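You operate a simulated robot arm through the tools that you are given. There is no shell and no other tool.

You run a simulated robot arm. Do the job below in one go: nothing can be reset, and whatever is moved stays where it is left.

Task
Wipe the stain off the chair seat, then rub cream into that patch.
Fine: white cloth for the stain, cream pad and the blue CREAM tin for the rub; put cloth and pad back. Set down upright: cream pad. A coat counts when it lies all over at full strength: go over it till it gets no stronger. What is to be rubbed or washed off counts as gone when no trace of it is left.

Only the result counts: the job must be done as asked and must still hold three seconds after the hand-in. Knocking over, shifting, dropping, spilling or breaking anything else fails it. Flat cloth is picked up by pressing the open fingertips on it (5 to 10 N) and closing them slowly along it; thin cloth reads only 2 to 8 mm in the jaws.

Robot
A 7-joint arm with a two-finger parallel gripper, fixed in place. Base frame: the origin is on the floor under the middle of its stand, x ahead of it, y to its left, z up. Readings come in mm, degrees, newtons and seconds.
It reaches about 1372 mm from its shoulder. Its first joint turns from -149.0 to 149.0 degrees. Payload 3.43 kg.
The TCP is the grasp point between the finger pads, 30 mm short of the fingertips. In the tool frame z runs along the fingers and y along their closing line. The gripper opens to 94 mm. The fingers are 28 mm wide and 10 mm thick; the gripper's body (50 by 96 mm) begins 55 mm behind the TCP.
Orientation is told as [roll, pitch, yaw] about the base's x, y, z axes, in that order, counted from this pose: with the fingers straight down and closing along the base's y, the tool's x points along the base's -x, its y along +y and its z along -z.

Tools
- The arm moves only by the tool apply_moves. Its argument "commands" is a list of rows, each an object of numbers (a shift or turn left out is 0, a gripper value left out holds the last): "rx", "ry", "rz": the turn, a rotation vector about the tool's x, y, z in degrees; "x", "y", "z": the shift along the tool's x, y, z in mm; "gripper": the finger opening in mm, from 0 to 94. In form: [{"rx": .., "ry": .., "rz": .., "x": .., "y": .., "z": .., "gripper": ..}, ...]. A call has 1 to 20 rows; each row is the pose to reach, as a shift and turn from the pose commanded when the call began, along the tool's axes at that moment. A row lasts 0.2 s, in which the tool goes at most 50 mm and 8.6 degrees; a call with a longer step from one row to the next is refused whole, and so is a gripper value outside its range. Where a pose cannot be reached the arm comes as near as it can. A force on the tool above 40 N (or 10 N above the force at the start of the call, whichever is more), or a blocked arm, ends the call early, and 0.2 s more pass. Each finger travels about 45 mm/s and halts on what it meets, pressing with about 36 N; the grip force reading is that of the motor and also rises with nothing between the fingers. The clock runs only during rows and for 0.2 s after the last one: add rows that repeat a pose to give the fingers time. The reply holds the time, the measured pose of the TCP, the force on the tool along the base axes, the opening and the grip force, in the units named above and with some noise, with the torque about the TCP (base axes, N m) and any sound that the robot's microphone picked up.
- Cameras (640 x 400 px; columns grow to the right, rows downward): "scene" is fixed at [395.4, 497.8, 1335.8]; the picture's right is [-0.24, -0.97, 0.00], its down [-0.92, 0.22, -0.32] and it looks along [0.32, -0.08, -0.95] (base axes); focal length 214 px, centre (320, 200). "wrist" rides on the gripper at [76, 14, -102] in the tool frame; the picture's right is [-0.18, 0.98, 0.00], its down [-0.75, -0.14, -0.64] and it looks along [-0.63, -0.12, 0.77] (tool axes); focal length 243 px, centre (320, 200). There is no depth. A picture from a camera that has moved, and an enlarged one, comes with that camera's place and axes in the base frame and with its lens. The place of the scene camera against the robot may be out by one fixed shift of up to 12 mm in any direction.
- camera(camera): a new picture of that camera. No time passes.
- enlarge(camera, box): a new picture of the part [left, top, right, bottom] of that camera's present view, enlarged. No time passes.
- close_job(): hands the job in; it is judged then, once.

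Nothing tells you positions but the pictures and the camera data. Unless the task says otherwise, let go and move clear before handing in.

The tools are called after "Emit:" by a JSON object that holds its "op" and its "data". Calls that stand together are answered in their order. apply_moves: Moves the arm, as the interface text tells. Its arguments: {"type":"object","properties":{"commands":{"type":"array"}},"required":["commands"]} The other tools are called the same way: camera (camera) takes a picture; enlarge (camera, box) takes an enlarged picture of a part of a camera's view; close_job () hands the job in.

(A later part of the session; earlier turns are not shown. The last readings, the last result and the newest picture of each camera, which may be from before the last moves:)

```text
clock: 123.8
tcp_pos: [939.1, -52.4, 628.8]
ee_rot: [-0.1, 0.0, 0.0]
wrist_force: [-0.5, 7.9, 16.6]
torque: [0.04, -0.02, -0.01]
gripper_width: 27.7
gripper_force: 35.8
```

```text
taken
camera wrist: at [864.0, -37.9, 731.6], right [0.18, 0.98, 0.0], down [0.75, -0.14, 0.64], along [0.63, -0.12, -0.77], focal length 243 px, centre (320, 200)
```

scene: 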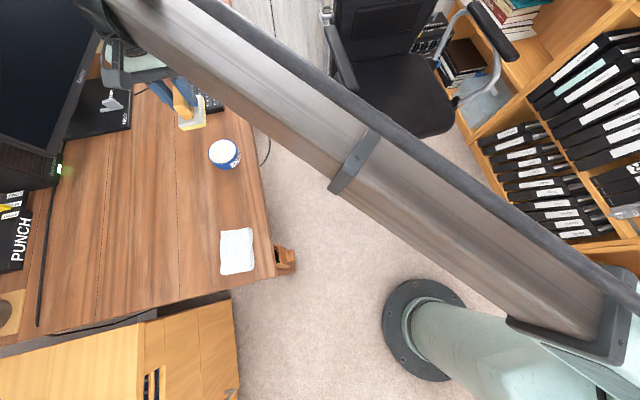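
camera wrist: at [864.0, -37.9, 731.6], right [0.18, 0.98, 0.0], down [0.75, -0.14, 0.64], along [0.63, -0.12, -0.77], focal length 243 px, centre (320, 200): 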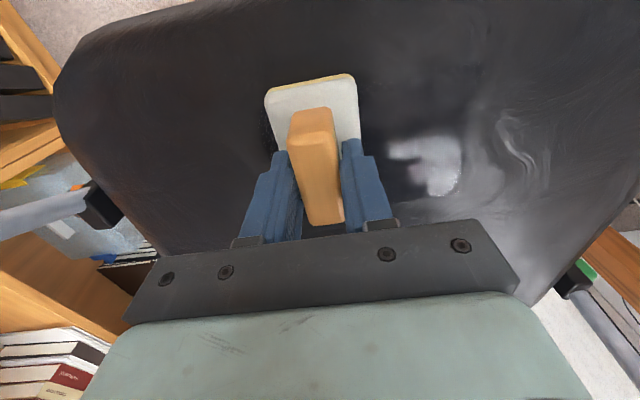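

A coated area is beginning to show on the seat. I'll finish this stroke, then lift to see the coverage.

Emit:
{"op": "apply_moves", "data": {"commands": [{"z": -0.3, "y": -9}, {"z": -0.5, "y": -18}, {"z": -0.6, "y": -27}, {"z": -0.6, "y": -27, "x": -8}, {"z": -0.6, "y": -18, "x": -10}, {"z": -3, "y": -18, "x": -10}, {"z": -20, "y": -28, "x": -10}, {"z": -50, "y": -50, "x": -10}, {"z": -85, "y": -80, "x": 0}, {"z": -115, "y": -110, "x": 0}]}}

Emit:
{"op": "camera", "data": {"camera": "wrist"}}

Emit:
{"op": "enlarge", "data": {"camera": "scene", "box": [360, 80, 440, 140]}}

```text
clock: 126.0
tcp_pos: [939.2, -161.6, 742.9]
ee_rot: [0.0, 0.1, 0.1]
wrist_force: [0.0, -0.2, -1.5]
torque: [0.02, -0.03, -0.01]
gripper_width: 27.8
gripper_force: 35.8
```

```text
taken
camera wrist: at [864.3, -147.6, 846.0], right [0.18, 0.98, 0.0], down [0.75, -0.14, 0.64], along [0.63, -0.12, -0.77], focal length 243 px, centre (320, 200)
```

wrist: 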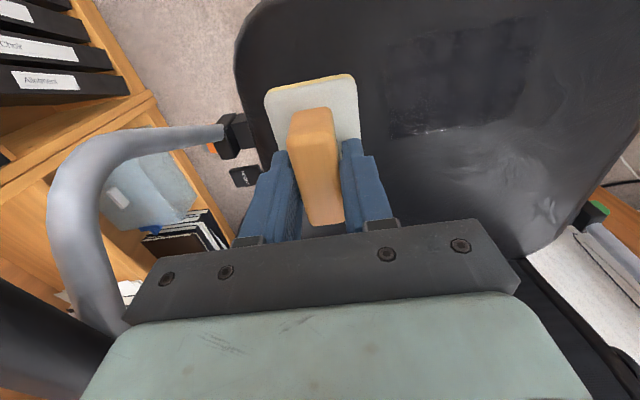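

```text
6.67 times, centred on (400, 110) of scene
camera zoom: at [395.4, 497.8, 1335.8], right [-0.24, -0.97, 0.0], down [-0.92, 0.22, -0.32], along [0.32, -0.08, -0.95], focal length 1430 px, centre (-213, 800)
```

zoom: 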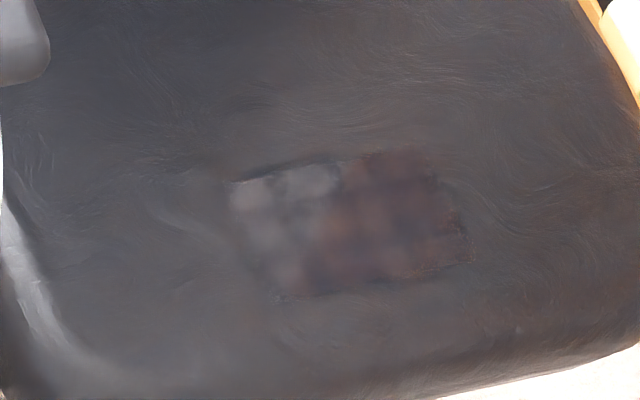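

Emit:
{"op": "enlarge", "data": {"camera": "wrist", "box": [360, 20, 560, 160]}}

Emit:
{"op": "enlarge", "data": {"camera": "scene", "box": [380, 97, 425, 130]}}

```text
2.86 times, centred on (460, 90) of wrist
camera zoom: at [864.3, -147.6, 846.0], right [0.18, 0.98, 0.0], down [0.75, -0.14, 0.64], along [0.63, -0.12, -0.77], focal length 693 px, centre (-80, 514)
```

zoom: 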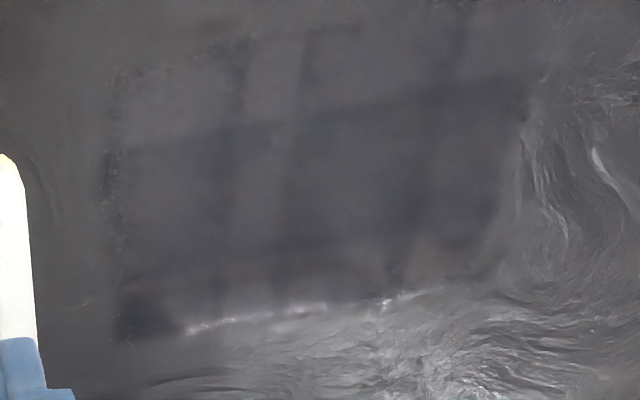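

```text
12.12 times, centred on (402, 114) of scene
camera zoom: at [395.4, 497.8, 1335.8], right [-0.24, -0.97, 0.0], down [-0.92, 0.22, -0.32], along [0.32, -0.08, -0.95], focal length 2600 px, centre (-680, 1248)
```

zoom: 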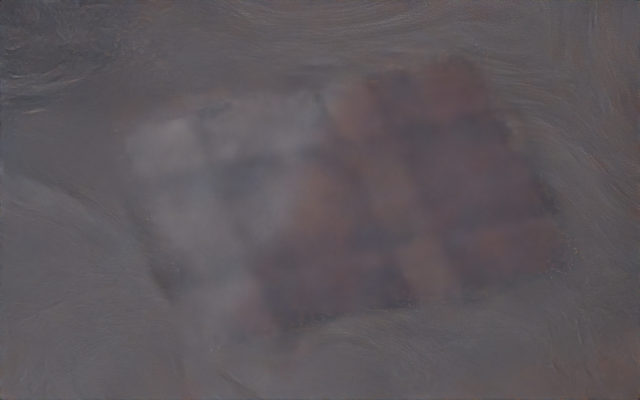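

The coat shows as a smoother patch, but with bands of uneven strength. I'll go back down and rub the whole area more, systematically.

Emit:
{"op": "apply_moves", "data": {"commands": [{"x": -6, "y": 35, "z": 30}, {"x": -12, "y": 70, "z": 65}, {"x": -18, "y": 96, "z": 95}, {"x": -18, "y": 96, "z": 107}, {"x": -18, "y": 96, "z": 111}, {"x": -18, "y": 96, "z": 112.5}]}}

```text
clock: 127.4
tcp_pos: [957.0, -66.9, 631.1]
ee_rot: [-0.1, 0.0, -0.1]
wrist_force: [0.5, -0.2, -0.6]
torque: [-0.01, 0.0, -0.02]
gripper_width: 27.7
gripper_force: 36.6
```

Emit:
{"op": "apply_moves", "data": {"commands": [{"z": 0.8}, {"z": 1.4}, {"z": 1.8}]}}

```text
clock: 128.2
tcp_pos: [957.6, -67.5, 628.0]
ee_rot: [0.0, -0.1, 0.0]
wrist_force: [-0.5, 0.0, -0.9]
torque: [-0.03, 0.01, 0.03]
gripper_width: 27.6
gripper_force: 35.9
```

Emit:
{"op": "apply_moves", "data": {"commands": [{"z": 0.6}, {"z": 1.2}]}}

```text
clock: 128.8
tcp_pos: [956.5, -67.5, 628.4]
ee_rot: [0.0, 0.0, 0.0]
wrist_force: [-1.4, 0.4, 8.8]
torque: [-0.04, 0.14, 0.02]
gripper_width: 27.9
gripper_force: 35.7
```

Emit:
{"op": "apply_moves", "data": {"commands": [{"y": 10}, {"y": 20}, {"y": 30}, {"y": 40}, {"y": 50}, {"y": 60}, {"y": 70}, {"y": 80}, {"y": 90}, {"y": 100}]}}

```text
clock: 131.0
tcp_pos: [956.7, 32.5, 628.2]
ee_rot: [0.1, 0.1, 0.0]
wrist_force: [-1.2, -8.7, 19.9]
torque: [-0.06, -0.07, -0.01]
gripper_width: 27.7
gripper_force: 36.1
```

Emit:
{"op": "apply_moves", "data": {"commands": [{"z": -0.6}, {"z": -0.6, "x": -9}, {"z": -0.6, "x": -9, "y": -10}, {"z": -0.6, "x": -9, "y": -20}, {"z": -0.5, "x": -9, "y": -30}, {"z": -0.4, "x": -9, "y": -40}, {"z": -0.4, "x": -9, "y": -50}, {"z": -0.4, "x": -9, "y": -60}, {"z": -0.4, "x": -9, "y": -70}, {"z": -0.4, "x": -9, "y": -80}, {"z": -0.4, "x": -9, "y": -90}, {"z": -0.4, "x": -9, "y": -100}]}}

```text
clock: 133.6
tcp_pos: [966.4, -67.0, 628.3]
ee_rot: [-0.1, -0.1, 0.1]
wrist_force: [-0.6, 2.4, 4.6]
torque: [-0.02, -0.02, -0.01]
gripper_width: 27.8
gripper_force: 36.3
```

Emit:
{"op": "apply_moves", "data": {"commands": [{"z": 0.3, "x": -8}, {"z": 0.3, "x": -8, "y": 10}, {"z": 0.3, "x": -8, "y": 20}, {"z": 0.3, "x": -8, "y": 30}, {"z": 0.3, "x": -8, "y": 40}, {"z": 0.3, "x": -8, "y": 50}, {"z": 0.2, "x": -8, "y": 60}, {"z": 0.1, "x": -8, "y": 70}, {"x": -8, "y": 80}, {"x": -8, "y": 90}, {"x": -8, "y": 100}, {"z": -0.2, "y": 100, "x": 4}, {"z": -0.2, "y": 100, "x": 14}, {"z": -0.2, "y": 100, "x": 24}]}}

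```text
clock: 136.6
tcp_pos: [942.0, 31.9, 627.4]
ee_rot: [0.1, 0.0, 0.1]
wrist_force: [2.5, 0.4, 7.5]
torque: [0.06, -0.09, -0.03]
gripper_width: 27.6
gripper_force: 35.9
```

Emit:
{"op": "apply_moves", "data": {"commands": [{"y": -10}, {"y": -20}, {"y": -30}, {"y": -40}, {"y": -50}, {"y": -60}, {"y": -70}, {"y": -80}, {"y": -90}, {"y": -100}, {"y": -100, "x": 9}, {"y": -90, "x": 9}, {"y": -80, "x": 9}, {"y": -70, "x": 9}, {"y": -60, "x": 9}, {"y": -50, "x": 9}]}}

```text
clock: 140.0
tcp_pos: [932.5, -16.0, 628.4]
ee_rot: [0.0, -0.1, 0.0]
wrist_force: [-0.2, -1.2, 3.2]
torque: [-0.06, 0.05, 0.03]
gripper_width: 27.8
gripper_force: 36.0
```

Emit:
{"op": "apply_moves", "data": {"commands": [{"z": 0.3, "y": 10}, {"z": 0.3, "y": 20}, {"z": 0.3, "y": 30}, {"z": 0.3, "y": 40}, {"z": 0.3, "y": 50}, {"z": 0.3, "y": 50, "x": -14}, {"z": 0.3, "y": 40, "x": -16}, {"z": 0.3, "y": 30, "x": -16}, {"z": 0.3, "y": 20, "x": -16}, {"z": 0.3, "y": 10, "x": -16}, {"z": 0.3, "y": 0, "x": -16}, {"z": 0.3, "y": -10, "x": -16}, {"z": 0.3, "y": -20, "x": -16}, {"z": 0.3, "y": -30, "x": -16}, {"z": 0.3, "y": -40, "x": -16}, {"z": 0.3, "y": -50, "x": -16}]}}

```text
clock: 143.4
tcp_pos: [949.4, -66.7, 628.7]
ee_rot: [-0.1, 0.0, 0.0]
wrist_force: [0.4, 2.4, 6.1]
torque: [0.0, -0.02, 0.01]
gripper_width: 27.4
gripper_force: 35.7
```

Good, steady forces throughout. I'll lift and compare the coat with the earlier view.

Emit:
{"op": "apply_moves", "data": {"commands": [{"z": -4}, {"z": -20}, {"z": -50, "y": -25}, {"z": -85, "y": -60, "x": 5}, {"z": -114, "y": -95, "x": 10}]}}

Emit:
{"op": "enlarge", "data": {"camera": "wrist", "box": [360, 20, 560, 160]}}

Emit:
{"op": "enlarge", "data": {"camera": "scene", "box": [380, 97, 425, 130]}}

```text
clock: 144.6
tcp_pos: [939.8, -163.1, 743.4]
ee_rot: [0.1, 0.1, 0.0]
wrist_force: [-0.2, -0.8, -0.6]
torque: [0.01, 0.02, 0.01]
gripper_width: 27.7
gripper_force: 36.7
```

```text
2.86 times, centred on (460, 90) of wrist
camera zoom: at [863.8, -147.3, 846.0], right [0.18, 0.98, 0.0], down [0.75, -0.14, 0.64], along [0.63, -0.12, -0.77], focal length 693 px, centre (-80, 514)
```

zoom: 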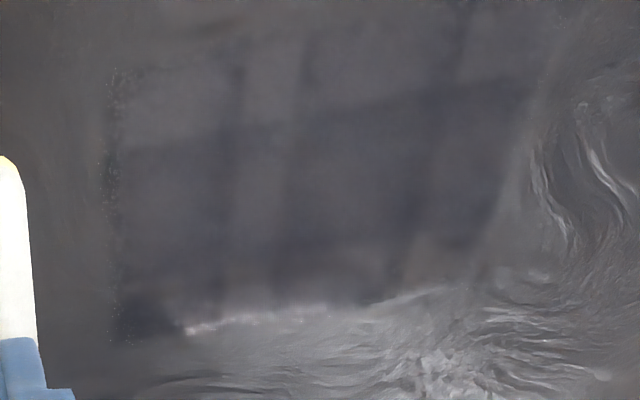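

```text
12.12 times, centred on (402, 114) of scene
camera zoom: at [395.4, 497.8, 1335.8], right [-0.24, -0.97, 0.0], down [-0.92, 0.22, -0.32], along [0.32, -0.08, -0.95], focal length 2600 px, centre (-680, 1248)
```

zoom: 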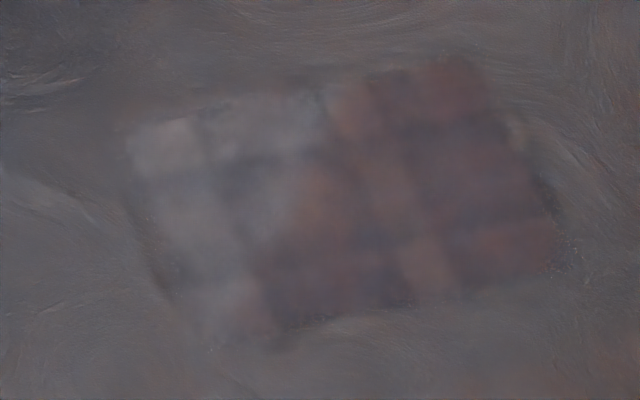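

Emit:
{"op": "enlarge", "data": {"camera": "wrist", "box": [240, 50, 400, 160]}}

Emit:
{"op": "enlarge", "data": {"camera": "scene", "box": [420, 0, 520, 110]}}

```text
3.64 times, centred on (320, 105) of wrist
camera zoom: at [863.8, -147.3, 846.0], right [0.18, 0.98, 0.0], down [0.75, -0.14, 0.64], along [0.63, -0.12, -0.77], focal length 882 px, centre (320, 546)
```

zoom: 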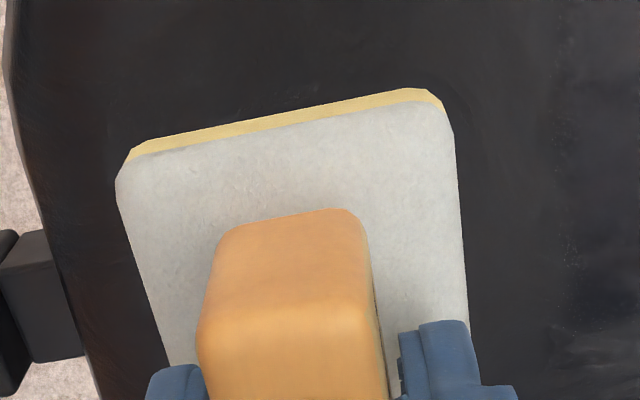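

```text
3.64 times, centred on (470, 55) of scene
camera zoom: at [395.4, 497.8, 1335.8], right [-0.24, -0.97, 0.0], down [-0.92, 0.22, -0.32], along [0.32, -0.08, -0.95], focal length 780 px, centre (-226, 727)
```

zoom: 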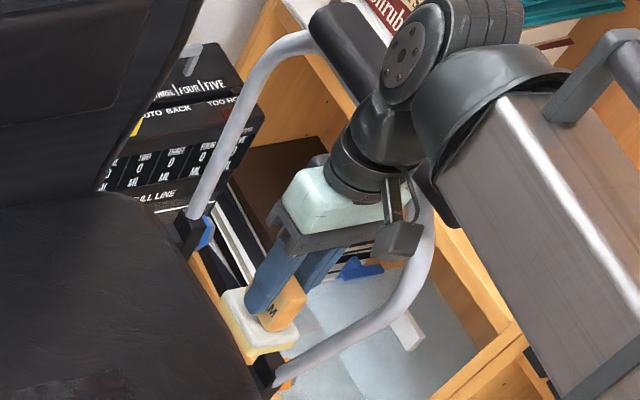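

The pad still carries cream, and the patch looks the same as before, so the interior seems saturated and the bands look like reflections. To be sure of the edges I'll do another pass reaching further out on all sides.

Emit:
{"op": "apply_moves", "data": {"commands": [{"x": -15, "y": 35, "z": 30}, {"x": -30, "y": 70, "z": 65}, {"x": -45, "y": 88, "z": 95}, {"x": -45, "y": 88, "z": 106}, {"x": -45, "y": 88, "z": 110}, {"x": -45, "y": 88, "z": 111.5}]}}

```text
refused: row 2 steps farther than a row can; nothing moved
```

Emit:
{"op": "apply_moves", "data": {"commands": [{"x": -12, "y": 28, "z": 25}, {"x": -24, "y": 55, "z": 55}, {"x": -36, "y": 78, "z": 85}, {"x": -45, "y": 88, "z": 104}, {"x": -45, "y": 88, "z": 110}, {"x": -45, "y": 88, "z": 111.5}]}}

```text
clock: 146.0
tcp_pos: [983.7, -73.0, 630.5]
ee_rot: [0.0, 0.0, 0.0]
wrist_force: [0.7, 0.0, -1.3]
torque: [0.02, -0.02, 0.0]
gripper_width: 27.6
gripper_force: 36.5
```

Emit:
{"op": "apply_moves", "data": {"commands": [{"z": 0.8}, {"z": 1.5}]}}

```text
clock: 146.6
tcp_pos: [984.2, -75.1, 629.1]
ee_rot: [0.1, 0.0, 0.0]
wrist_force: [-0.2, 0.5, -1.1]
torque: [-0.03, -0.01, 0.02]
gripper_width: 27.7
gripper_force: 36.4
```

Emit:
{"op": "apply_moves", "data": {"commands": [{"z": 0.6}, {"z": 1.2}]}}

```text
clock: 147.2
tcp_pos: [983.2, -74.3, 629.2]
ee_rot: [0.0, 0.0, -0.1]
wrist_force: [-0.7, 0.2, 1.6]
torque: [-0.06, 0.01, -0.01]
gripper_width: 27.8
gripper_force: 36.0
```

Emit:
{"op": "apply_moves", "data": {"commands": [{"z": 0.6}, {"z": 0.6, "y": -6}, {"z": 0.6, "y": -10}, {"z": 0.6, "y": 0}, {"z": 0.6, "y": 10}, {"z": 0.6, "y": 20}, {"z": 0.6, "y": 30}, {"z": 0.6, "y": 40}, {"z": 0.6, "y": 50}]}}

```text
clock: 149.2
tcp_pos: [983.9, -24.6, 628.3]
ee_rot: [0.0, 0.1, -0.1]
wrist_force: [1.1, -8.3, 22.4]
torque: [-0.06, 0.07, 0.02]
gripper_width: 27.7
gripper_force: 35.6
```

Emit:
{"op": "apply_moves", "data": {"commands": [{"z": -0.8}, {"z": -0.9, "y": 10}, {"z": -0.9, "y": 20}, {"z": -1, "y": 30}, {"z": -1, "y": 40}, {"z": -1, "y": 50}, {"z": -1, "y": 60}, {"z": -1, "y": 68}, {"z": -1, "y": 72}]}}

```text
clock: 151.2
tcp_pos: [983.4, 48.1, 627.4]
ee_rot: [0.1, 0.0, 0.0]
wrist_force: [0.3, -2.8, 6.3]
torque: [0.04, -0.03, -0.02]
gripper_width: 27.7
gripper_force: 35.9
```

Emit:
{"op": "apply_moves", "data": {"commands": [{"z": 0.2, "x": 8}, {"z": 0.3, "x": 16}, {"z": 0.3, "x": 24}, {"z": 0.3, "x": 32}, {"z": 0.3, "x": 40}, {"z": 0.3, "x": 48}, {"z": 0.3, "x": 56}]}}

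```text
clock: 152.8
tcp_pos: [928.7, 48.9, 628.9]
ee_rot: [0.0, 0.0, 0.0]
wrist_force: [2.8, 0.0, 6.5]
torque: [0.02, -0.04, 0.03]
gripper_width: 27.4
gripper_force: 36.5
```

Emit:
{"op": "apply_moves", "data": {"commands": [{"z": 0.1, "y": -10}, {"z": 0.2, "y": -20}, {"z": 0.2, "y": -30}, {"z": 0.2, "y": -40}, {"z": 0.2, "y": -50}, {"z": 0.2, "y": -60}, {"z": 0.2, "y": -70}, {"z": 0.1, "y": -80}, {"z": 0, "y": -90}, {"z": 0, "y": -100}, {"z": -0.1, "y": -110}, {"z": -0.2, "y": -120}, {"z": -0.3, "y": -130}]}}

```text
clock: 155.6
tcp_pos: [927.7, -82.8, 630.1]
ee_rot: [-0.1, 0.1, 0.0]
wrist_force: [-0.2, 0.1, 0.1]
torque: [0.01, -0.01, 0.01]
gripper_width: 27.8
gripper_force: 36.0
```

Emit:
{"op": "apply_moves", "data": {"commands": [{"z": 0.8}, {"z": 1.3}]}}

```text
clock: 156.2
tcp_pos: [927.8, -82.7, 628.6]
ee_rot: [0.1, 0.0, 0.1]
wrist_force: [-1.8, 0.2, 7.6]
torque: [0.0, 0.18, 0.0]
gripper_width: 27.5
gripper_force: 35.7
```

Emit:
{"op": "apply_moves", "data": {"commands": [{"x": -9}, {"x": -18}, {"x": -27}, {"x": -36}, {"x": -45}, {"x": -54}]}}

```text
clock: 157.6
tcp_pos: [981.8, -82.8, 627.3]
ee_rot: [-0.1, 0.0, 0.0]
wrist_force: [-7.8, 0.1, 19.4]
torque: [0.01, 0.11, -0.01]
gripper_width: 27.8
gripper_force: 36.4
```

Emit:
{"op": "apply_moves", "data": {"commands": [{"z": -0.8, "y": 6}, {"z": -0.8, "y": 12}, {"z": -0.7, "y": 14, "x": 9}, {"z": -0.6, "y": 14, "x": 18}, {"z": -0.5, "y": 14, "x": 27}, {"z": -0.4, "y": 14, "x": 36}, {"z": -0.3, "y": 14, "x": 45}, {"z": -0.2, "y": 14, "x": 54}, {"z": -0.2, "y": 24, "x": 54}, {"z": -0.2, "y": 34, "x": 54}, {"z": -0.2, "y": 44, "x": 54}, {"z": -0.2, "y": 54, "x": 54}]}}

```text
clock: 160.2
tcp_pos: [927.3, -28.7, 627.6]
ee_rot: [0.0, 0.0, -0.1]
wrist_force: [0.3, -6.9, 13.5]
torque: [-0.03, 0.16, 0.05]
gripper_width: 27.5
gripper_force: 36.5
```

Emit:
{"op": "apply_moves", "data": {"commands": [{"z": -0.2, "y": 10}, {"z": -0.3, "y": 20}, {"z": -0.4, "y": 30}, {"z": -0.4, "y": 40}, {"z": -0.5, "y": 50}, {"z": -0.5, "y": 60}, {"z": -0.6, "y": 60, "x": -12}, {"z": -0.7, "y": 60, "x": -24}, {"z": -0.7, "y": 50, "x": -24}, {"z": -0.6, "y": 40, "x": -24}, {"z": -0.5, "y": 30, "x": -24}, {"z": -0.4, "y": 20, "x": -24}, {"z": -0.3, "y": 10, "x": -24}, {"z": -0.3, "y": 0, "x": -24}, {"z": -0.3, "y": -10, "x": -24}, {"z": -0.3, "y": -20, "x": -24}]}}

```text
clock: 163.6
tcp_pos: [951.9, -48.5, 628.0]
ee_rot: [0.1, -0.1, -0.1]
wrist_force: [-0.4, 2.9, 2.5]
torque: [0.01, 0.01, 0.0]
gripper_width: 27.8
gripper_force: 36.4
```

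Now I'll lift and look again from the same spot.

Emit:
{"op": "apply_moves", "data": {"commands": [{"z": -4}, {"z": -20, "y": -10}, {"z": -50, "y": -40}, {"z": -85, "y": -75, "x": 5}, {"z": -115, "y": -112, "x": 12}]}}

Emit:
{"op": "enlarge", "data": {"camera": "wrist", "box": [360, 20, 560, 160]}}

Emit:
{"op": "enlarge", "data": {"camera": "scene", "box": [380, 97, 425, 130]}}

```text
clock: 164.8
tcp_pos: [937.8, -159.5, 742.2]
ee_rot: [0.0, 0.1, -0.1]
wrist_force: [0.2, 0.2, -1.6]
torque: [0.0, 0.01, 0.03]
gripper_width: 27.6
gripper_force: 35.6
```

```text
2.86 times, centred on (460, 90) of wrist
camera zoom: at [864.0, -143.7, 845.7], right [0.18, 0.98, 0.0], down [0.75, -0.14, 0.64], along [0.63, -0.12, -0.77], focal length 693 px, centre (-80, 514)
```

zoom: 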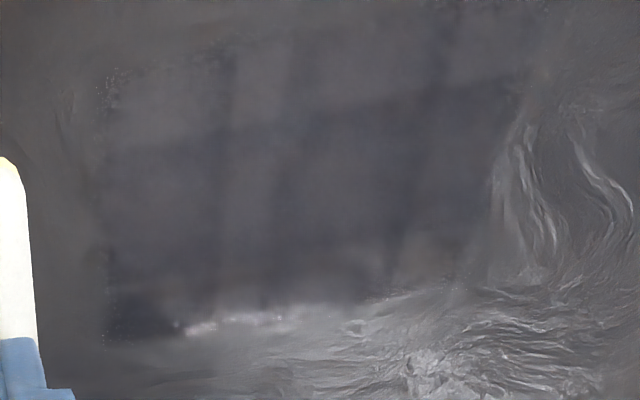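

```text
12.12 times, centred on (402, 114) of scene
camera zoom: at [395.4, 497.8, 1335.8], right [-0.24, -0.97, 0.0], down [-0.92, 0.22, -0.32], along [0.32, -0.08, -0.95], focal length 2600 px, centre (-680, 1248)
```

zoom: 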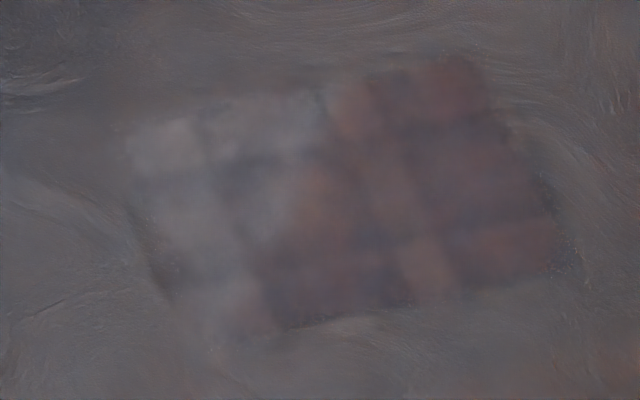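

Emit:
{"op": "enlarge", "data": {"camera": "wrist", "box": [380, 30, 450, 145]}}

Emit:
{"op": "enlarge", "data": {"camera": "scene", "box": [408, 98, 426, 124]}}

Emit:
{"op": "enlarge", "data": {"camera": "scene", "box": [384, 100, 406, 128]}}

```text
3.48 times, centred on (415, 88) of wrist
camera zoom: at [864.0, -143.7, 845.7], right [0.18, 0.98, 0.0], down [0.75, -0.14, 0.64], along [0.63, -0.12, -0.77], focal length 844 px, centre (-10, 591)
```

zoom: 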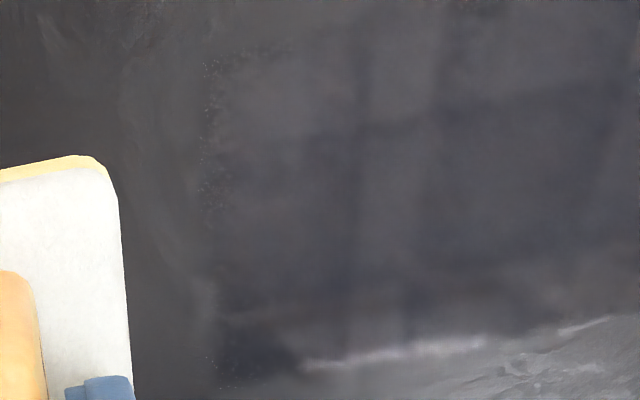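

```text
15.38 times, centred on (417, 111) of scene
camera zoom: at [395.4, 497.8, 1335.8], right [-0.24, -0.97, 0.0], down [-0.92, 0.22, -0.32], along [0.32, -0.08, -0.95], focal length 3300 px, centre (-1172, 1569)
```

zoom: 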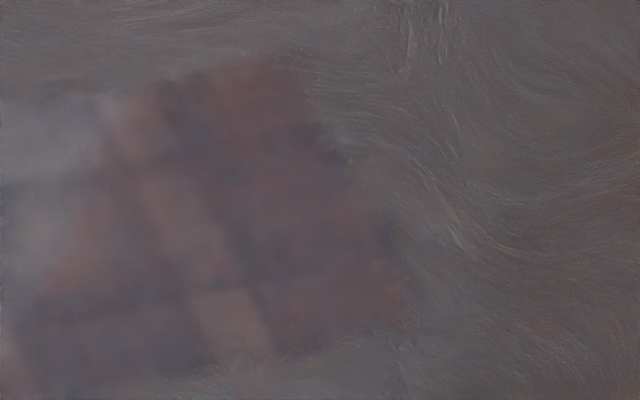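

```text
14.29 times, centred on (395, 114) of scene
camera zoom: at [395.4, 497.8, 1335.8], right [-0.24, -0.97, 0.0], down [-0.92, 0.22, -0.32], along [0.32, -0.08, -0.95], focal length 3064 px, centre (-751, 1429)
```

zoom: 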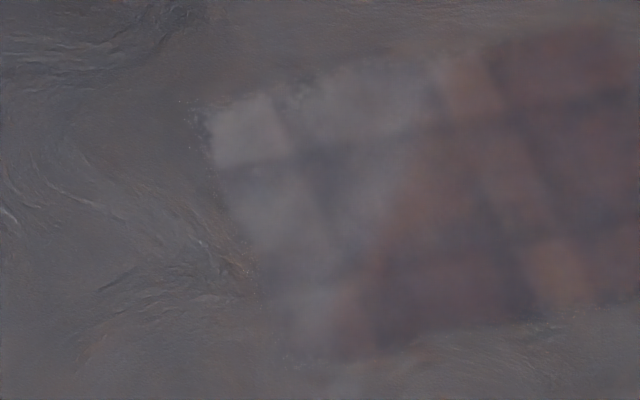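

Emit:
{"op": "enlarge", "data": {"camera": "scene", "box": [414, 104, 424, 112]}}

Emit:
{"op": "enlarge", "data": {"camera": "wrist", "box": [390, 70, 420, 110]}}

```text
16.00 times, centred on (419, 108) of scene
camera zoom: at [395.4, 497.8, 1335.8], right [-0.24, -0.97, 0.0], down [-0.92, 0.22, -0.32], along [0.32, -0.08, -0.95], focal length 3432 px, centre (-1264, 1672)
```

zoom: 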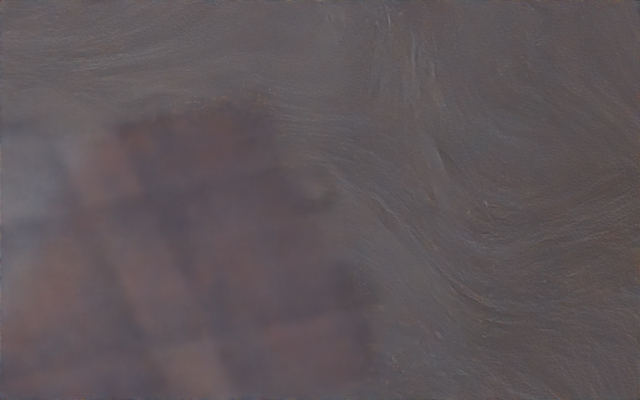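

```text
10.00 times, centred on (405, 90) of wrist
camera zoom: at [864.0, -143.7, 845.7], right [0.18, 0.98, 0.0], down [0.75, -0.14, 0.64], along [0.63, -0.12, -0.77], focal length 2426 px, centre (-530, 1300)
```

zoom: 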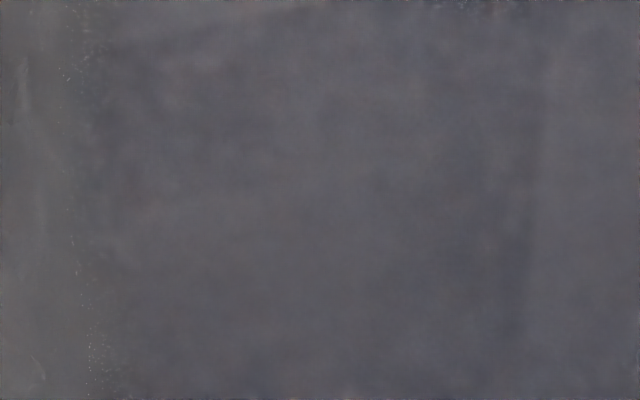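

The patch area and look haven't changed with further passes, so the coat seems saturated. To rule out the pad having simply run dry, I'll re-dip it and make one more pass.

Emit:
{"op": "apply_moves", "data": {"commands": [{"z": -30}, {"z": -75}, {"z": -120}, {"z": -165, "y": 10}, {"z": -210, "y": 25}, {"z": -245, "y": 50}, {"z": -258, "y": 85}, {"z": -258, "y": 128, "x": 8}, {"z": -258, "y": 172, "x": 16}, {"z": -258, "y": 216, "x": 24}, {"z": -258, "y": 260, "x": 32}, {"z": -258, "y": 304, "x": 40}, {"z": -258, "y": 348, "x": 48}, {"z": -258, "y": 392, "x": 56}, {"z": -258, "y": 436, "x": 64}, {"z": -258, "y": 480, "x": 72}, {"z": -258, "y": 524, "x": 80}]}}

```text
clock: 168.4
tcp_pos: [861.1, 366.0, 999.8]
ee_rot: [0.0, 0.1, 0.0]
wrist_force: [0.0, -0.3, -0.6]
torque: [0.01, -0.02, 0.0]
gripper_width: 27.5
gripper_force: 36.1
```

Emit:
{"op": "apply_moves", "data": {"commands": [{"x": 6, "y": 30}, {"x": 14, "y": 73}, {"x": 22, "y": 117}, {"x": 30, "y": 161}, {"x": 38, "y": 205}, {"x": 46, "y": 249}, {"x": 54, "y": 290}, {"x": 60, "y": 318}, {"x": 62, "y": 330.5}, {"x": 62, "y": 330.5, "z": 30}, {"x": 62, "y": 330.5, "z": 70}, {"x": 62, "y": 330.5, "z": 105}, {"x": 62, "y": 330.5, "z": 125}, {"x": 62, "y": 330.5, "z": 133}]}}

Emit:
{"op": "camera", "data": {"camera": "wrist"}}

```text
clock: 171.4
tcp_pos: [798.2, 694.2, 866.9]
ee_rot: [0.0, 0.0, 0.0]
wrist_force: [-0.7, -0.5, -1.3]
torque: [-0.04, 0.01, -0.04]
gripper_width: 27.8
gripper_force: 35.9
```

```text
taken
camera wrist: at [722.9, 709.1, 970.4], right [0.18, 0.98, 0.0], down [0.75, -0.14, 0.64], along [0.63, -0.12, -0.77], focal length 243 px, centre (320, 200)
```

wrist: 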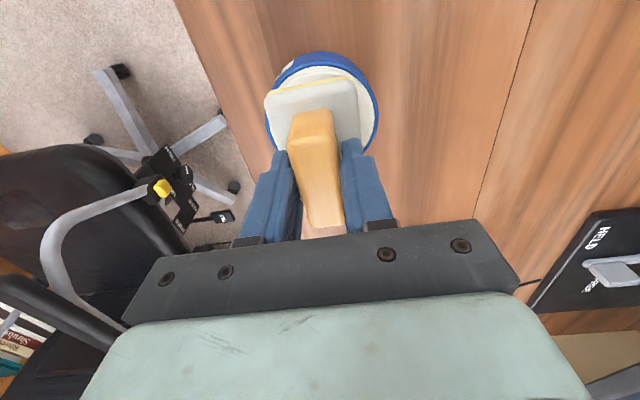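

Emit:
{"op": "apply_moves", "data": {"commands": [{"y": 2.3, "z": 1.5}, {"y": 2.3, "z": 3}, {"y": 2.3, "z": 4}]}}

```text
clock: 172.2
tcp_pos: [799.0, 695.2, 863.1]
ee_rot: [0.0, 0.0, 0.0]
wrist_force: [0.0, 0.6, -1.8]
torque: [0.02, 0.0, -0.01]
gripper_width: 27.9
gripper_force: 35.8
```

Emit:
{"op": "apply_moves", "data": {"commands": [{"z": 0.7}, {"z": 1.4}, {"z": 2}]}}

```text
clock: 173.0
tcp_pos: [797.3, 695.7, 862.0]
ee_rot: [0.0, 0.0, -0.1]
wrist_force: [0.1, 0.1, -0.7]
torque: [0.04, -0.01, 0.03]
gripper_width: 27.7
gripper_force: 36.4
```

Emit:
{"op": "apply_moves", "data": {"commands": [{"z": 0.7}, {"z": 1.3}]}}

```text
clock: 173.6
tcp_pos: [798.5, 696.4, 859.9]
ee_rot: [0.0, 0.0, 0.0]
wrist_force: [-1.0, -0.1, -1.5]
torque: [0.02, -0.02, 0.04]
gripper_width: 27.9
gripper_force: 36.0
```

Emit:
{"op": "apply_moves", "data": {"commands": [{"z": 0.6}, {"z": 1.2}]}}

```text
clock: 174.2
tcp_pos: [798.2, 696.3, 860.0]
ee_rot: [-0.1, 0.1, -0.1]
wrist_force: [0.0, 0.3, -1.0]
torque: [0.03, 0.0, 0.01]
gripper_width: 27.6
gripper_force: 36.1
```

Emit:
{"op": "apply_moves", "data": {"commands": [{"z": 0.6}, {"z": 1.2}]}}

Emit:
{"op": "enlarge", "data": {"camera": "wrist", "box": [240, 30, 400, 160]}}

```text
clock: 174.8
tcp_pos: [798.4, 695.9, 858.6]
ee_rot: [0.0, 0.0, 0.0]
wrist_force: [0.4, -0.3, 0.0]
torque: [-0.01, -0.02, 0.0]
gripper_width: 27.5
gripper_force: 36.5
```

```text
3.08 times, centred on (320, 95) of wrist
camera zoom: at [723.5, 710.9, 961.3], right [0.18, 0.98, 0.0], down [0.75, -0.14, 0.64], along [0.63, -0.12, -0.77], focal length 746 px, centre (320, 523)
```

zoom: 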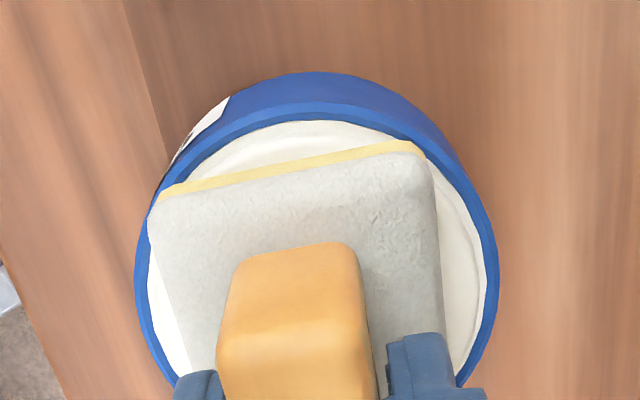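

Emit:
{"op": "apply_moves", "data": {"commands": [{"z": 0.5}, {"z": 0.9}]}}

Emit:
{"op": "enlarge", "data": {"camera": "wrist", "box": [240, 30, 400, 160]}}

```text
clock: 175.4
tcp_pos: [797.7, 695.8, 858.3]
ee_rot: [0.0, 0.0, 0.0]
wrist_force: [0.1, -1.7, 8.7]
torque: [-0.04, 0.07, 0.02]
gripper_width: 27.7
gripper_force: 35.9
```

```text
3.08 times, centred on (320, 95) of wrist
camera zoom: at [723.4, 710.9, 961.2], right [0.18, 0.98, 0.0], down [0.75, -0.14, 0.64], along [0.63, -0.12, -0.77], focal length 746 px, centre (320, 523)
```

zoom: 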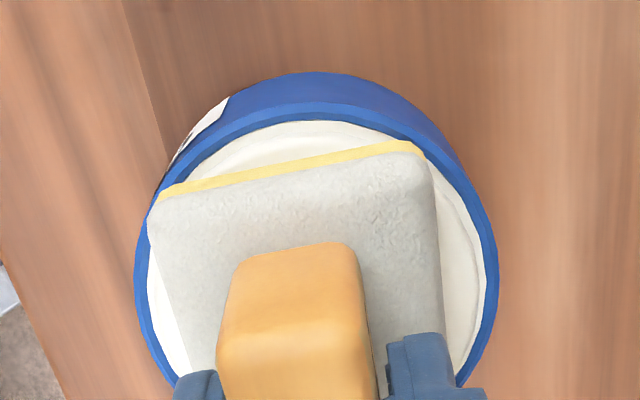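

The band is a fresher yellow after dipping, so it reloaded. I'll lift straight up and go back to the chair.

Emit:
{"op": "apply_moves", "data": {"commands": [{"z": -2}, {"z": -6}, {"z": -15}, {"z": -35}, {"z": -70}, {"z": -105}, {"z": -141}, {"z": -141, "x": -10, "y": -35}, {"z": -141, "x": -20, "y": -80}, {"z": -141, "x": -30, "y": -125}, {"z": -141, "x": -40, "y": -170}, {"z": -141, "x": -50, "y": -215}, {"z": -141, "x": -60, "y": -260}, {"z": -141, "x": -70, "y": -305}, {"z": -141, "x": -80, "y": -350}]}}

Emit:
{"op": "enlarge", "data": {"camera": "scene", "box": [190, 125, 310, 285]}}

```text
clock: 178.6
tcp_pos: [878.8, 346.5, 998.6]
ee_rot: [0.0, 0.1, 0.1]
wrist_force: [-0.3, -0.7, -0.6]
torque: [-0.01, 0.01, 0.02]
gripper_width: 27.8
gripper_force: 35.9
```

```text
2.50 times, centred on (250, 205) of scene
camera zoom: at [395.4, 497.8, 1335.8], right [-0.24, -0.97, 0.0], down [-0.92, 0.22, -0.32], along [0.32, -0.08, -0.95], focal length 536 px, centre (495, 188)
```

zoom: 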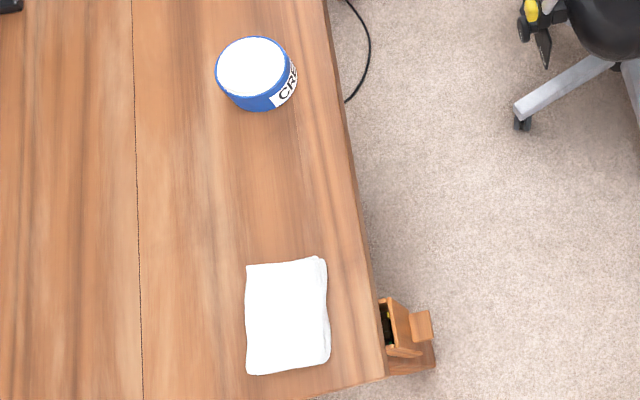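

The tin and cloth are where they should be. I'll continue to the patch.

Emit:
{"op": "apply_moves", "data": {"commands": [{"x": -8, "y": -40}, {"x": -16, "y": -85}, {"x": -24, "y": -130}, {"x": -32, "y": -175}, {"x": -40, "y": -220}, {"x": -49, "y": -265}, {"x": -58, "y": -310}, {"x": -67, "y": -355}, {"x": -75, "y": -395}, {"x": -78, "y": -412}, {"x": -78, "y": -412, "z": 40}, {"x": -78, "y": -412, "z": 85}, {"x": -78, "y": -412, "z": 130}, {"x": -78, "y": -412, "z": 175}, {"x": -78, "y": -412, "z": 220}, {"x": -78, "y": -412, "z": 265}, {"x": -78, "y": -412, "z": 305}, {"x": -78, "y": -412, "z": 335}, {"x": -78, "y": -412, "z": 355}, {"x": -78, "y": -412, "z": 364}]}}

```text
clock: 182.8
tcp_pos: [957.4, -64.0, 633.7]
ee_rot: [0.0, 0.0, 0.0]
wrist_force: [0.9, 0.3, -0.2]
torque: [-0.02, -0.03, 0.01]
gripper_width: 27.8
gripper_force: 35.8
```

Emit:
{"op": "apply_moves", "data": {"commands": [{"z": 1.5}, {"z": 3}, {"z": 4}, {"z": 5}]}}

```text
clock: 183.8
tcp_pos: [956.8, -65.5, 629.3]
ee_rot: [0.0, 0.0, 0.1]
wrist_force: [-0.2, -0.6, -0.5]
torque: [0.02, 0.02, 0.0]
gripper_width: 27.5
gripper_force: 36.2
```

Emit:
{"op": "apply_moves", "data": {"commands": [{"z": 0.7}, {"z": 1.4}, {"z": 2}]}}

```text
clock: 184.6
tcp_pos: [956.2, -65.2, 627.8]
ee_rot: [0.1, 0.0, 0.0]
wrist_force: [-1.3, 0.7, 6.3]
torque: [0.02, 0.02, -0.02]
gripper_width: 27.9
gripper_force: 35.6
```

Emit:
{"op": "apply_moves", "data": {"commands": [{"y": -8}, {"y": -16}, {"y": -6}, {"y": 4}, {"y": 14}, {"y": 24}, {"y": 34}, {"y": 44}, {"y": 54}, {"y": 64}]}}

```text
clock: 186.8
tcp_pos: [955.7, -2.2, 628.2]
ee_rot: [0.0, 0.0, 0.0]
wrist_force: [0.4, -6.1, 12.8]
torque: [-0.01, -0.03, 0.0]
gripper_width: 27.5
gripper_force: 36.2
```

Emit:
{"op": "apply_moves", "data": {"commands": [{"z": -0.1, "y": 10}, {"z": -0.2, "y": 20}, {"z": -0.2, "y": 30}, {"z": -0.3, "y": 40}, {"z": -0.3, "y": 46}, {"z": -0.4, "y": 46, "x": -10}, {"z": -0.5, "y": 46, "x": -20}, {"z": -0.5, "y": 36, "x": -20}, {"z": -0.4, "y": 26, "x": -20}, {"z": -0.3, "y": 16, "x": -20}, {"z": -0.3, "y": 6, "x": -20}, {"z": -0.2, "y": -4, "x": -20}, {"z": -0.2, "y": -14, "x": -20}, {"z": -0.2, "y": -24, "x": -20}, {"z": -0.2, "y": -34, "x": -20}]}}

```text
clock: 190.0
tcp_pos: [976.2, -35.4, 627.3]
ee_rot: [0.0, 0.0, 0.1]
wrist_force: [0.0, 4.7, 8.9]
torque: [0.02, -0.07, 0.02]
gripper_width: 27.6
gripper_force: 36.6
```

Emit:
{"op": "apply_moves", "data": {"commands": [{"y": -10}, {"y": -20}, {"y": -30}, {"y": -40}, {"y": -46}, {"y": -46, "x": 10}, {"y": -46, "x": 20}, {"y": -46, "x": 30}, {"z": 0.1, "y": -46, "x": 40}, {"z": 0.2, "y": -46, "x": 46}, {"z": 0.2, "y": -36, "x": 46}, {"z": 0.2, "y": -26, "x": 46}, {"z": 0.2, "y": -16, "x": 46}, {"z": 0.2, "y": -6, "x": 46}]}}

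```text
clock: 193.0
tcp_pos: [930.4, -41.7, 628.5]
ee_rot: [0.0, 0.0, 0.1]
wrist_force: [-1.0, -8.9, 20.0]
torque: [-0.06, 0.05, 0.06]
gripper_width: 27.7
gripper_force: 35.2
```

Emit:
{"op": "apply_moves", "data": {"commands": [{"z": -0.6, "y": 10}, {"z": -0.7, "y": 20}, {"z": -0.8, "y": 30}, {"z": -0.8, "y": 40}, {"z": -0.8, "y": 50}, {"z": -0.9, "y": 60}, {"z": -0.9, "y": 70}, {"z": -0.9, "y": 80}, {"z": -0.9, "y": 86}, {"z": -1, "y": 86, "x": -10}, {"z": -1.1, "y": 86, "x": -18}, {"z": -1.1, "y": 76, "x": -18}, {"z": -1, "y": 66, "x": -18}, {"z": -0.9, "y": 56, "x": -18}, {"z": -0.8, "y": 46, "x": -18}]}}

```text
clock: 196.2
tcp_pos: [947.1, 4.8, 628.9]
ee_rot: [0.1, 0.0, 0.0]
wrist_force: [1.4, -0.6, -0.4]
torque: [0.0, 0.01, 0.0]
gripper_width: 27.7
gripper_force: 35.7
```

Emit:
{"op": "apply_moves", "data": {"commands": [{"z": 0.7}, {"z": 1.1}]}}

```text
clock: 196.8
tcp_pos: [948.9, 2.9, 628.3]
ee_rot: [-0.1, 0.0, 0.1]
wrist_force: [0.4, -1.5, 5.6]
torque: [0.05, 0.15, 0.02]
gripper_width: 27.6
gripper_force: 35.8
```

Emit:
{"op": "apply_moves", "data": {"commands": [{"y": 10, "z": 0.1}, {"y": 20, "z": 0.1}, {"y": 30, "z": 0.1}, {"y": 40, "z": 0.1}, {"y": 44, "x": 12, "z": 0.1}, {"y": 44, "x": 20, "z": 0.1}, {"y": 34, "x": 20, "z": 0.1}, {"y": 24, "x": 20, "z": 0.1}, {"y": 14, "x": 20, "z": 0.1}, {"y": 4, "x": 20, "z": 0.1}, {"y": -6, "x": 20, "z": 0.1}, {"y": -16, "x": 20, "z": 0.1}, {"y": -26, "x": 20, "z": 0.1}, {"y": -36, "x": 20, "z": 0.1}, {"y": -46, "x": 20, "z": 0.1}, {"y": -56, "x": 20, "z": 0.1}]}}

```text
clock: 200.2
tcp_pos: [927.6, -51.3, 628.0]
ee_rot: [0.1, 0.0, 0.0]
wrist_force: [-0.2, 8.5, 16.0]
torque: [0.0, -0.04, 0.01]
gripper_width: 27.7
gripper_force: 36.3
```

Emit:
{"op": "apply_moves", "data": {"commands": [{"z": -0.4, "y": -10}, {"z": -0.4, "y": -20}, {"z": -0.5, "y": -24, "x": -10}, {"z": -0.5, "y": -24, "x": -20}, {"z": -0.5, "y": -24, "x": -30}, {"z": -0.5, "y": -24, "x": -40}, {"z": -0.5, "y": -24, "x": -50}, {"z": -0.5, "y": -24, "x": -58}]}}

```text
clock: 202.0
tcp_pos: [985.9, -75.6, 627.6]
ee_rot: [-0.1, 0.1, 0.0]
wrist_force: [-0.5, -0.9, 1.1]
torque: [-0.02, -0.01, -0.01]
gripper_width: 27.7
gripper_force: 36.3
```

Emit:
{"op": "apply_moves", "data": {"commands": [{"z": 0.5}, {"z": 0.5, "y": 10}, {"z": 0.5, "y": 20}, {"z": 0.3, "y": 30}, {"z": 0.1, "y": 40}, {"z": 0, "y": 50}, {"z": -0.1, "y": 60}]}}

```text
clock: 203.6
tcp_pos: [985.7, -15.4, 628.5]
ee_rot: [-0.1, 0.0, 0.0]
wrist_force: [0.6, -0.2, -0.2]
torque: [-0.03, 0.02, 0.0]
gripper_width: 28.0
gripper_force: 35.8
```

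Emit:
{"op": "apply_moves", "data": {"commands": [{"z": 0.6}, {"z": 0.9}]}}

```text
clock: 204.2
tcp_pos: [986.5, -15.2, 626.5]
ee_rot: [0.0, 0.0, 0.0]
wrist_force: [1.1, 1.8, 7.5]
torque: [0.02, 0.14, 0.04]
gripper_width: 27.6
gripper_force: 36.0
```

Emit:
{"op": "apply_moves", "data": {"commands": [{"y": -10}, {"y": -20}, {"y": -30}, {"y": -20}, {"y": -10}, {"y": 0}, {"y": 10}, {"y": 20}, {"y": 30}, {"y": 40}, {"y": 50}, {"y": 58}, {"y": 50, "x": 12}, {"y": 40, "x": 16}, {"y": 30, "x": 16}, {"y": 20, "x": 16}, {"y": 10, "x": 16}, {"y": 0, "x": 16}]}}

```text
clock: 208.0
tcp_pos: [970.2, -12.8, 626.6]
ee_rot: [-0.1, 0.0, 0.1]
wrist_force: [0.0, 6.7, 13.3]
torque: [0.05, 0.03, -0.05]
gripper_width: 27.8
gripper_force: 36.1
```

Another full pass is done. I'll lift and compare the coat from the same viewpoint.

Emit:
{"op": "apply_moves", "data": {"commands": [{"z": -4}, {"z": -20, "y": -10}, {"z": -50, "y": -40, "x": 5}, {"z": -80, "y": -75, "x": 15}, {"z": -105, "y": -110, "x": 25}, {"z": -117, "y": -148, "x": 32}]}}

Emit:
{"op": "enlarge", "data": {"camera": "wrist", "box": [360, 20, 560, 160]}}

Emit:
{"op": "enlarge", "data": {"camera": "scene", "box": [380, 97, 425, 130]}}

Emit:
{"op": "camera", "data": {"camera": "scene"}}

```text
clock: 209.4
tcp_pos: [939.1, -163.1, 744.4]
ee_rot: [0.0, 0.1, 0.0]
wrist_force: [-0.4, 0.6, -0.7]
torque: [-0.01, 0.0, 0.01]
gripper_width: 27.6
gripper_force: 35.7
```

```text
2.86 times, centred on (460, 90) of wrist
camera zoom: at [863.7, -148.3, 847.1], right [0.18, 0.98, 0.0], down [0.75, -0.14, 0.64], along [0.63, -0.12, -0.77], focal length 693 px, centre (-80, 514)
```

zoom: 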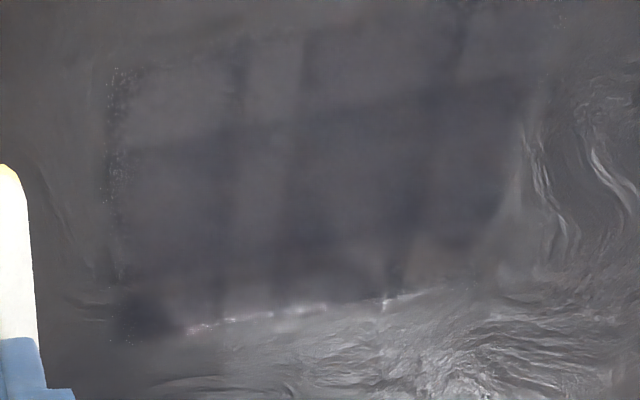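

```text
12.12 times, centred on (402, 114) of scene
camera zoom: at [395.4, 497.8, 1335.8], right [-0.24, -0.97, 0.0], down [-0.92, 0.22, -0.32], along [0.32, -0.08, -0.95], focal length 2600 px, centre (-680, 1248)
```

zoom: 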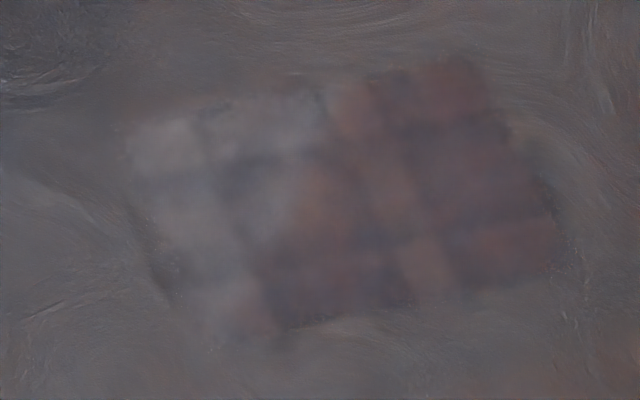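

```text
taken
```

scene: 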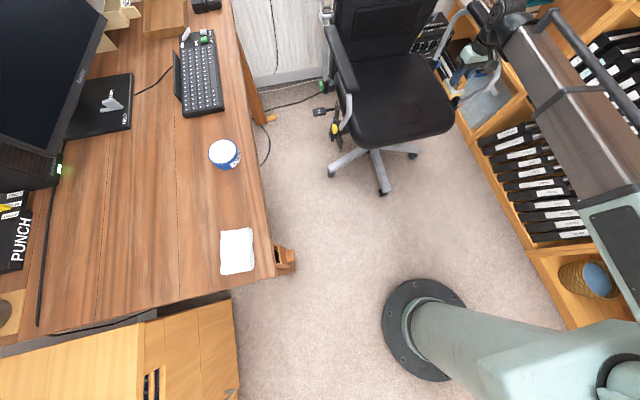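

The coat looks identical after a fresh load and another full pass, so it's at full strength everywhere. I'll take the pad back to its place on the desk.

Emit:
{"op": "apply_moves", "data": {"commands": [{"z": -30}, {"z": -75}, {"z": -120}, {"z": -165, "y": 10}, {"z": -210, "y": 25}, {"z": -245, "y": 50}, {"z": -256, "y": 85, "x": 8}, {"z": -256, "y": 126, "x": 22}, {"z": -256, "y": 168, "x": 36}, {"z": -256, "y": 210, "x": 50}, {"z": -256, "y": 252, "x": 64}, {"z": -256, "y": 294, "x": 78}, {"z": -256, "y": 336, "x": 92}, {"z": -256, "y": 378, "x": 106}, {"z": -256, "y": 420, "x": 120}, {"z": -256, "y": 462, "x": 134}, {"z": -256, "y": 504, "x": 148}]}}

```text
clock: 213.0
tcp_pos: [789.6, 339.9, 1000.9]
ee_rot: [0.0, 0.0, -0.1]
wrist_force: [0.0, -0.4, -1.5]
torque: [0.0, 0.0, 0.02]
gripper_width: 27.7
gripper_force: 35.9
```

Emit:
{"op": "apply_moves", "data": {"commands": [{"x": 10, "y": 29}, {"x": 24, "y": 70}, {"x": 38, "y": 111}, {"x": 52, "y": 152}, {"x": 66, "y": 193}, {"x": 80, "y": 234}, {"x": 94, "y": 275}, {"x": 108, "y": 314}, {"x": 120, "y": 349}, {"x": 125, "y": 363.6}, {"x": 125, "y": 363.6, "z": 30}, {"x": 125, "y": 363.6, "z": 70}, {"x": 125, "y": 363.6, "z": 110}, {"x": 125, "y": 363.6, "z": 145}, {"x": 125, "y": 363.6, "z": 160}]}}

Emit:
{"op": "camera", "data": {"camera": "wrist"}}

Emit:
{"op": "enlarge", "data": {"camera": "wrist", "box": [200, 0, 440, 240]}}

Emit:
{"op": "enlarge", "data": {"camera": "scene", "box": [190, 145, 270, 215]}}

```text
clock: 216.2
tcp_pos: [666.5, 704.7, 839.0]
ee_rot: [0.0, 0.0, 0.0]
wrist_force: [0.9, 0.7, -2.2]
torque: [0.02, -0.01, 0.02]
gripper_width: 27.8
gripper_force: 36.0
```

```text
taken
camera wrist: at [590.3, 718.8, 942.4], right [0.18, 0.98, 0.0], down [0.75, -0.14, 0.64], along [0.63, -0.12, -0.77], focal length 243 px, centre (320, 200)
```

wrist: 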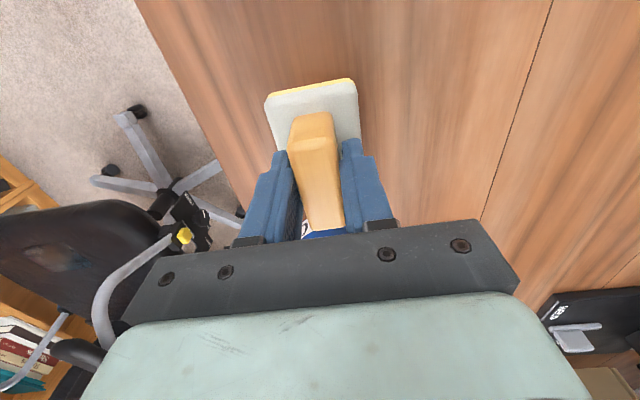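

```text
1.67 times, centred on (320, 120) of wrist
camera zoom: at [590.3, 718.8, 942.4], right [0.18, 0.98, 0.0], down [0.75, -0.14, 0.64], along [0.63, -0.12, -0.77], focal length 404 px, centre (320, 333)
```

zoom: 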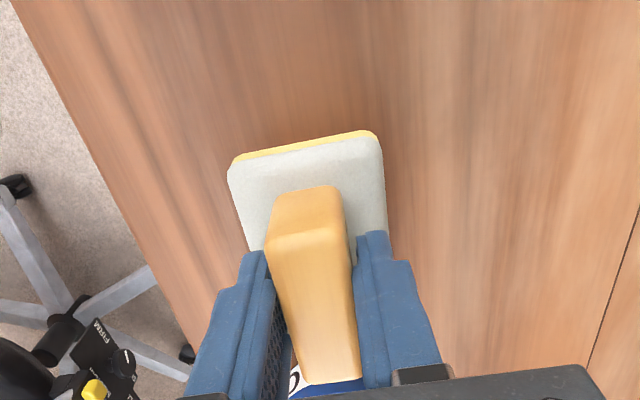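

```text
5.71 times, centred on (230, 180) of scene
camera zoom: at [395.4, 497.8, 1335.8], right [-0.24, -0.97, 0.0], down [-0.92, 0.22, -0.32], along [0.32, -0.08, -0.95], focal length 1226 px, centre (834, 314)
```

zoom: 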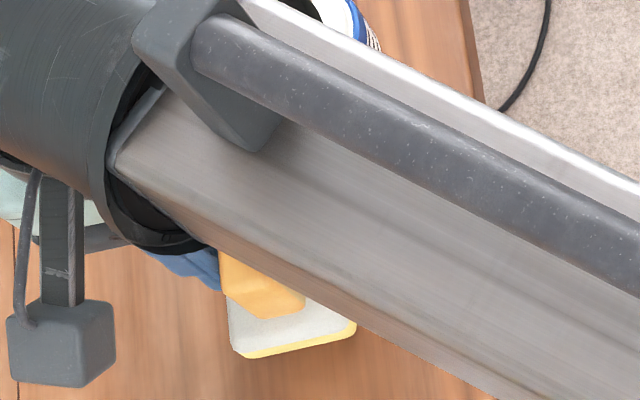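

The pad sits straight in the jaws, just pushed up about 2.5 mm. I'll lower it to the desk and feel for contact.

Emit:
{"op": "apply_moves", "data": {"commands": [{"x": 0.7, "y": -0.8, "z": 8}, {"x": 0.7, "y": -0.8, "z": 15}, {"x": 0.7, "y": -0.8, "z": 18}, {"x": 0.7, "y": -0.8, "z": 20}]}}

```text
clock: 217.2
tcp_pos: [664.6, 703.3, 819.2]
ee_rot: [0.0, 0.0, 0.0]
wrist_force: [0.7, 0.1, 0.1]
torque: [0.01, 0.03, -0.05]
gripper_width: 27.9
gripper_force: 35.8
```

Emit:
{"op": "apply_moves", "data": {"commands": [{"z": 0.8}, {"z": 1.6}]}}

```text
clock: 217.8
tcp_pos: [665.4, 703.2, 817.0]
ee_rot: [0.0, 0.1, 0.0]
wrist_force: [-0.8, -0.3, -1.2]
torque: [0.03, 0.01, -0.02]
gripper_width: 27.7
gripper_force: 36.2
```

Emit:
{"op": "apply_moves", "data": {"commands": [{"z": 0.7}, {"z": 1.4}]}}

```text
clock: 218.4
tcp_pos: [664.6, 703.3, 816.2]
ee_rot: [0.0, 0.0, 0.1]
wrist_force: [0.4, -0.5, -0.1]
torque: [-0.01, 0.0, 0.01]
gripper_width: 27.6
gripper_force: 35.7
```

Emit:
{"op": "apply_moves", "data": {"commands": [{"z": 0.6}, {"z": 1.1}]}}

```text
clock: 219.0
tcp_pos: [664.7, 703.9, 815.8]
ee_rot: [0.0, -0.1, 0.0]
wrist_force: [1.6, -0.5, 7.5]
torque: [-0.05, -0.01, 0.0]
gripper_width: 27.9
gripper_force: 35.6
```

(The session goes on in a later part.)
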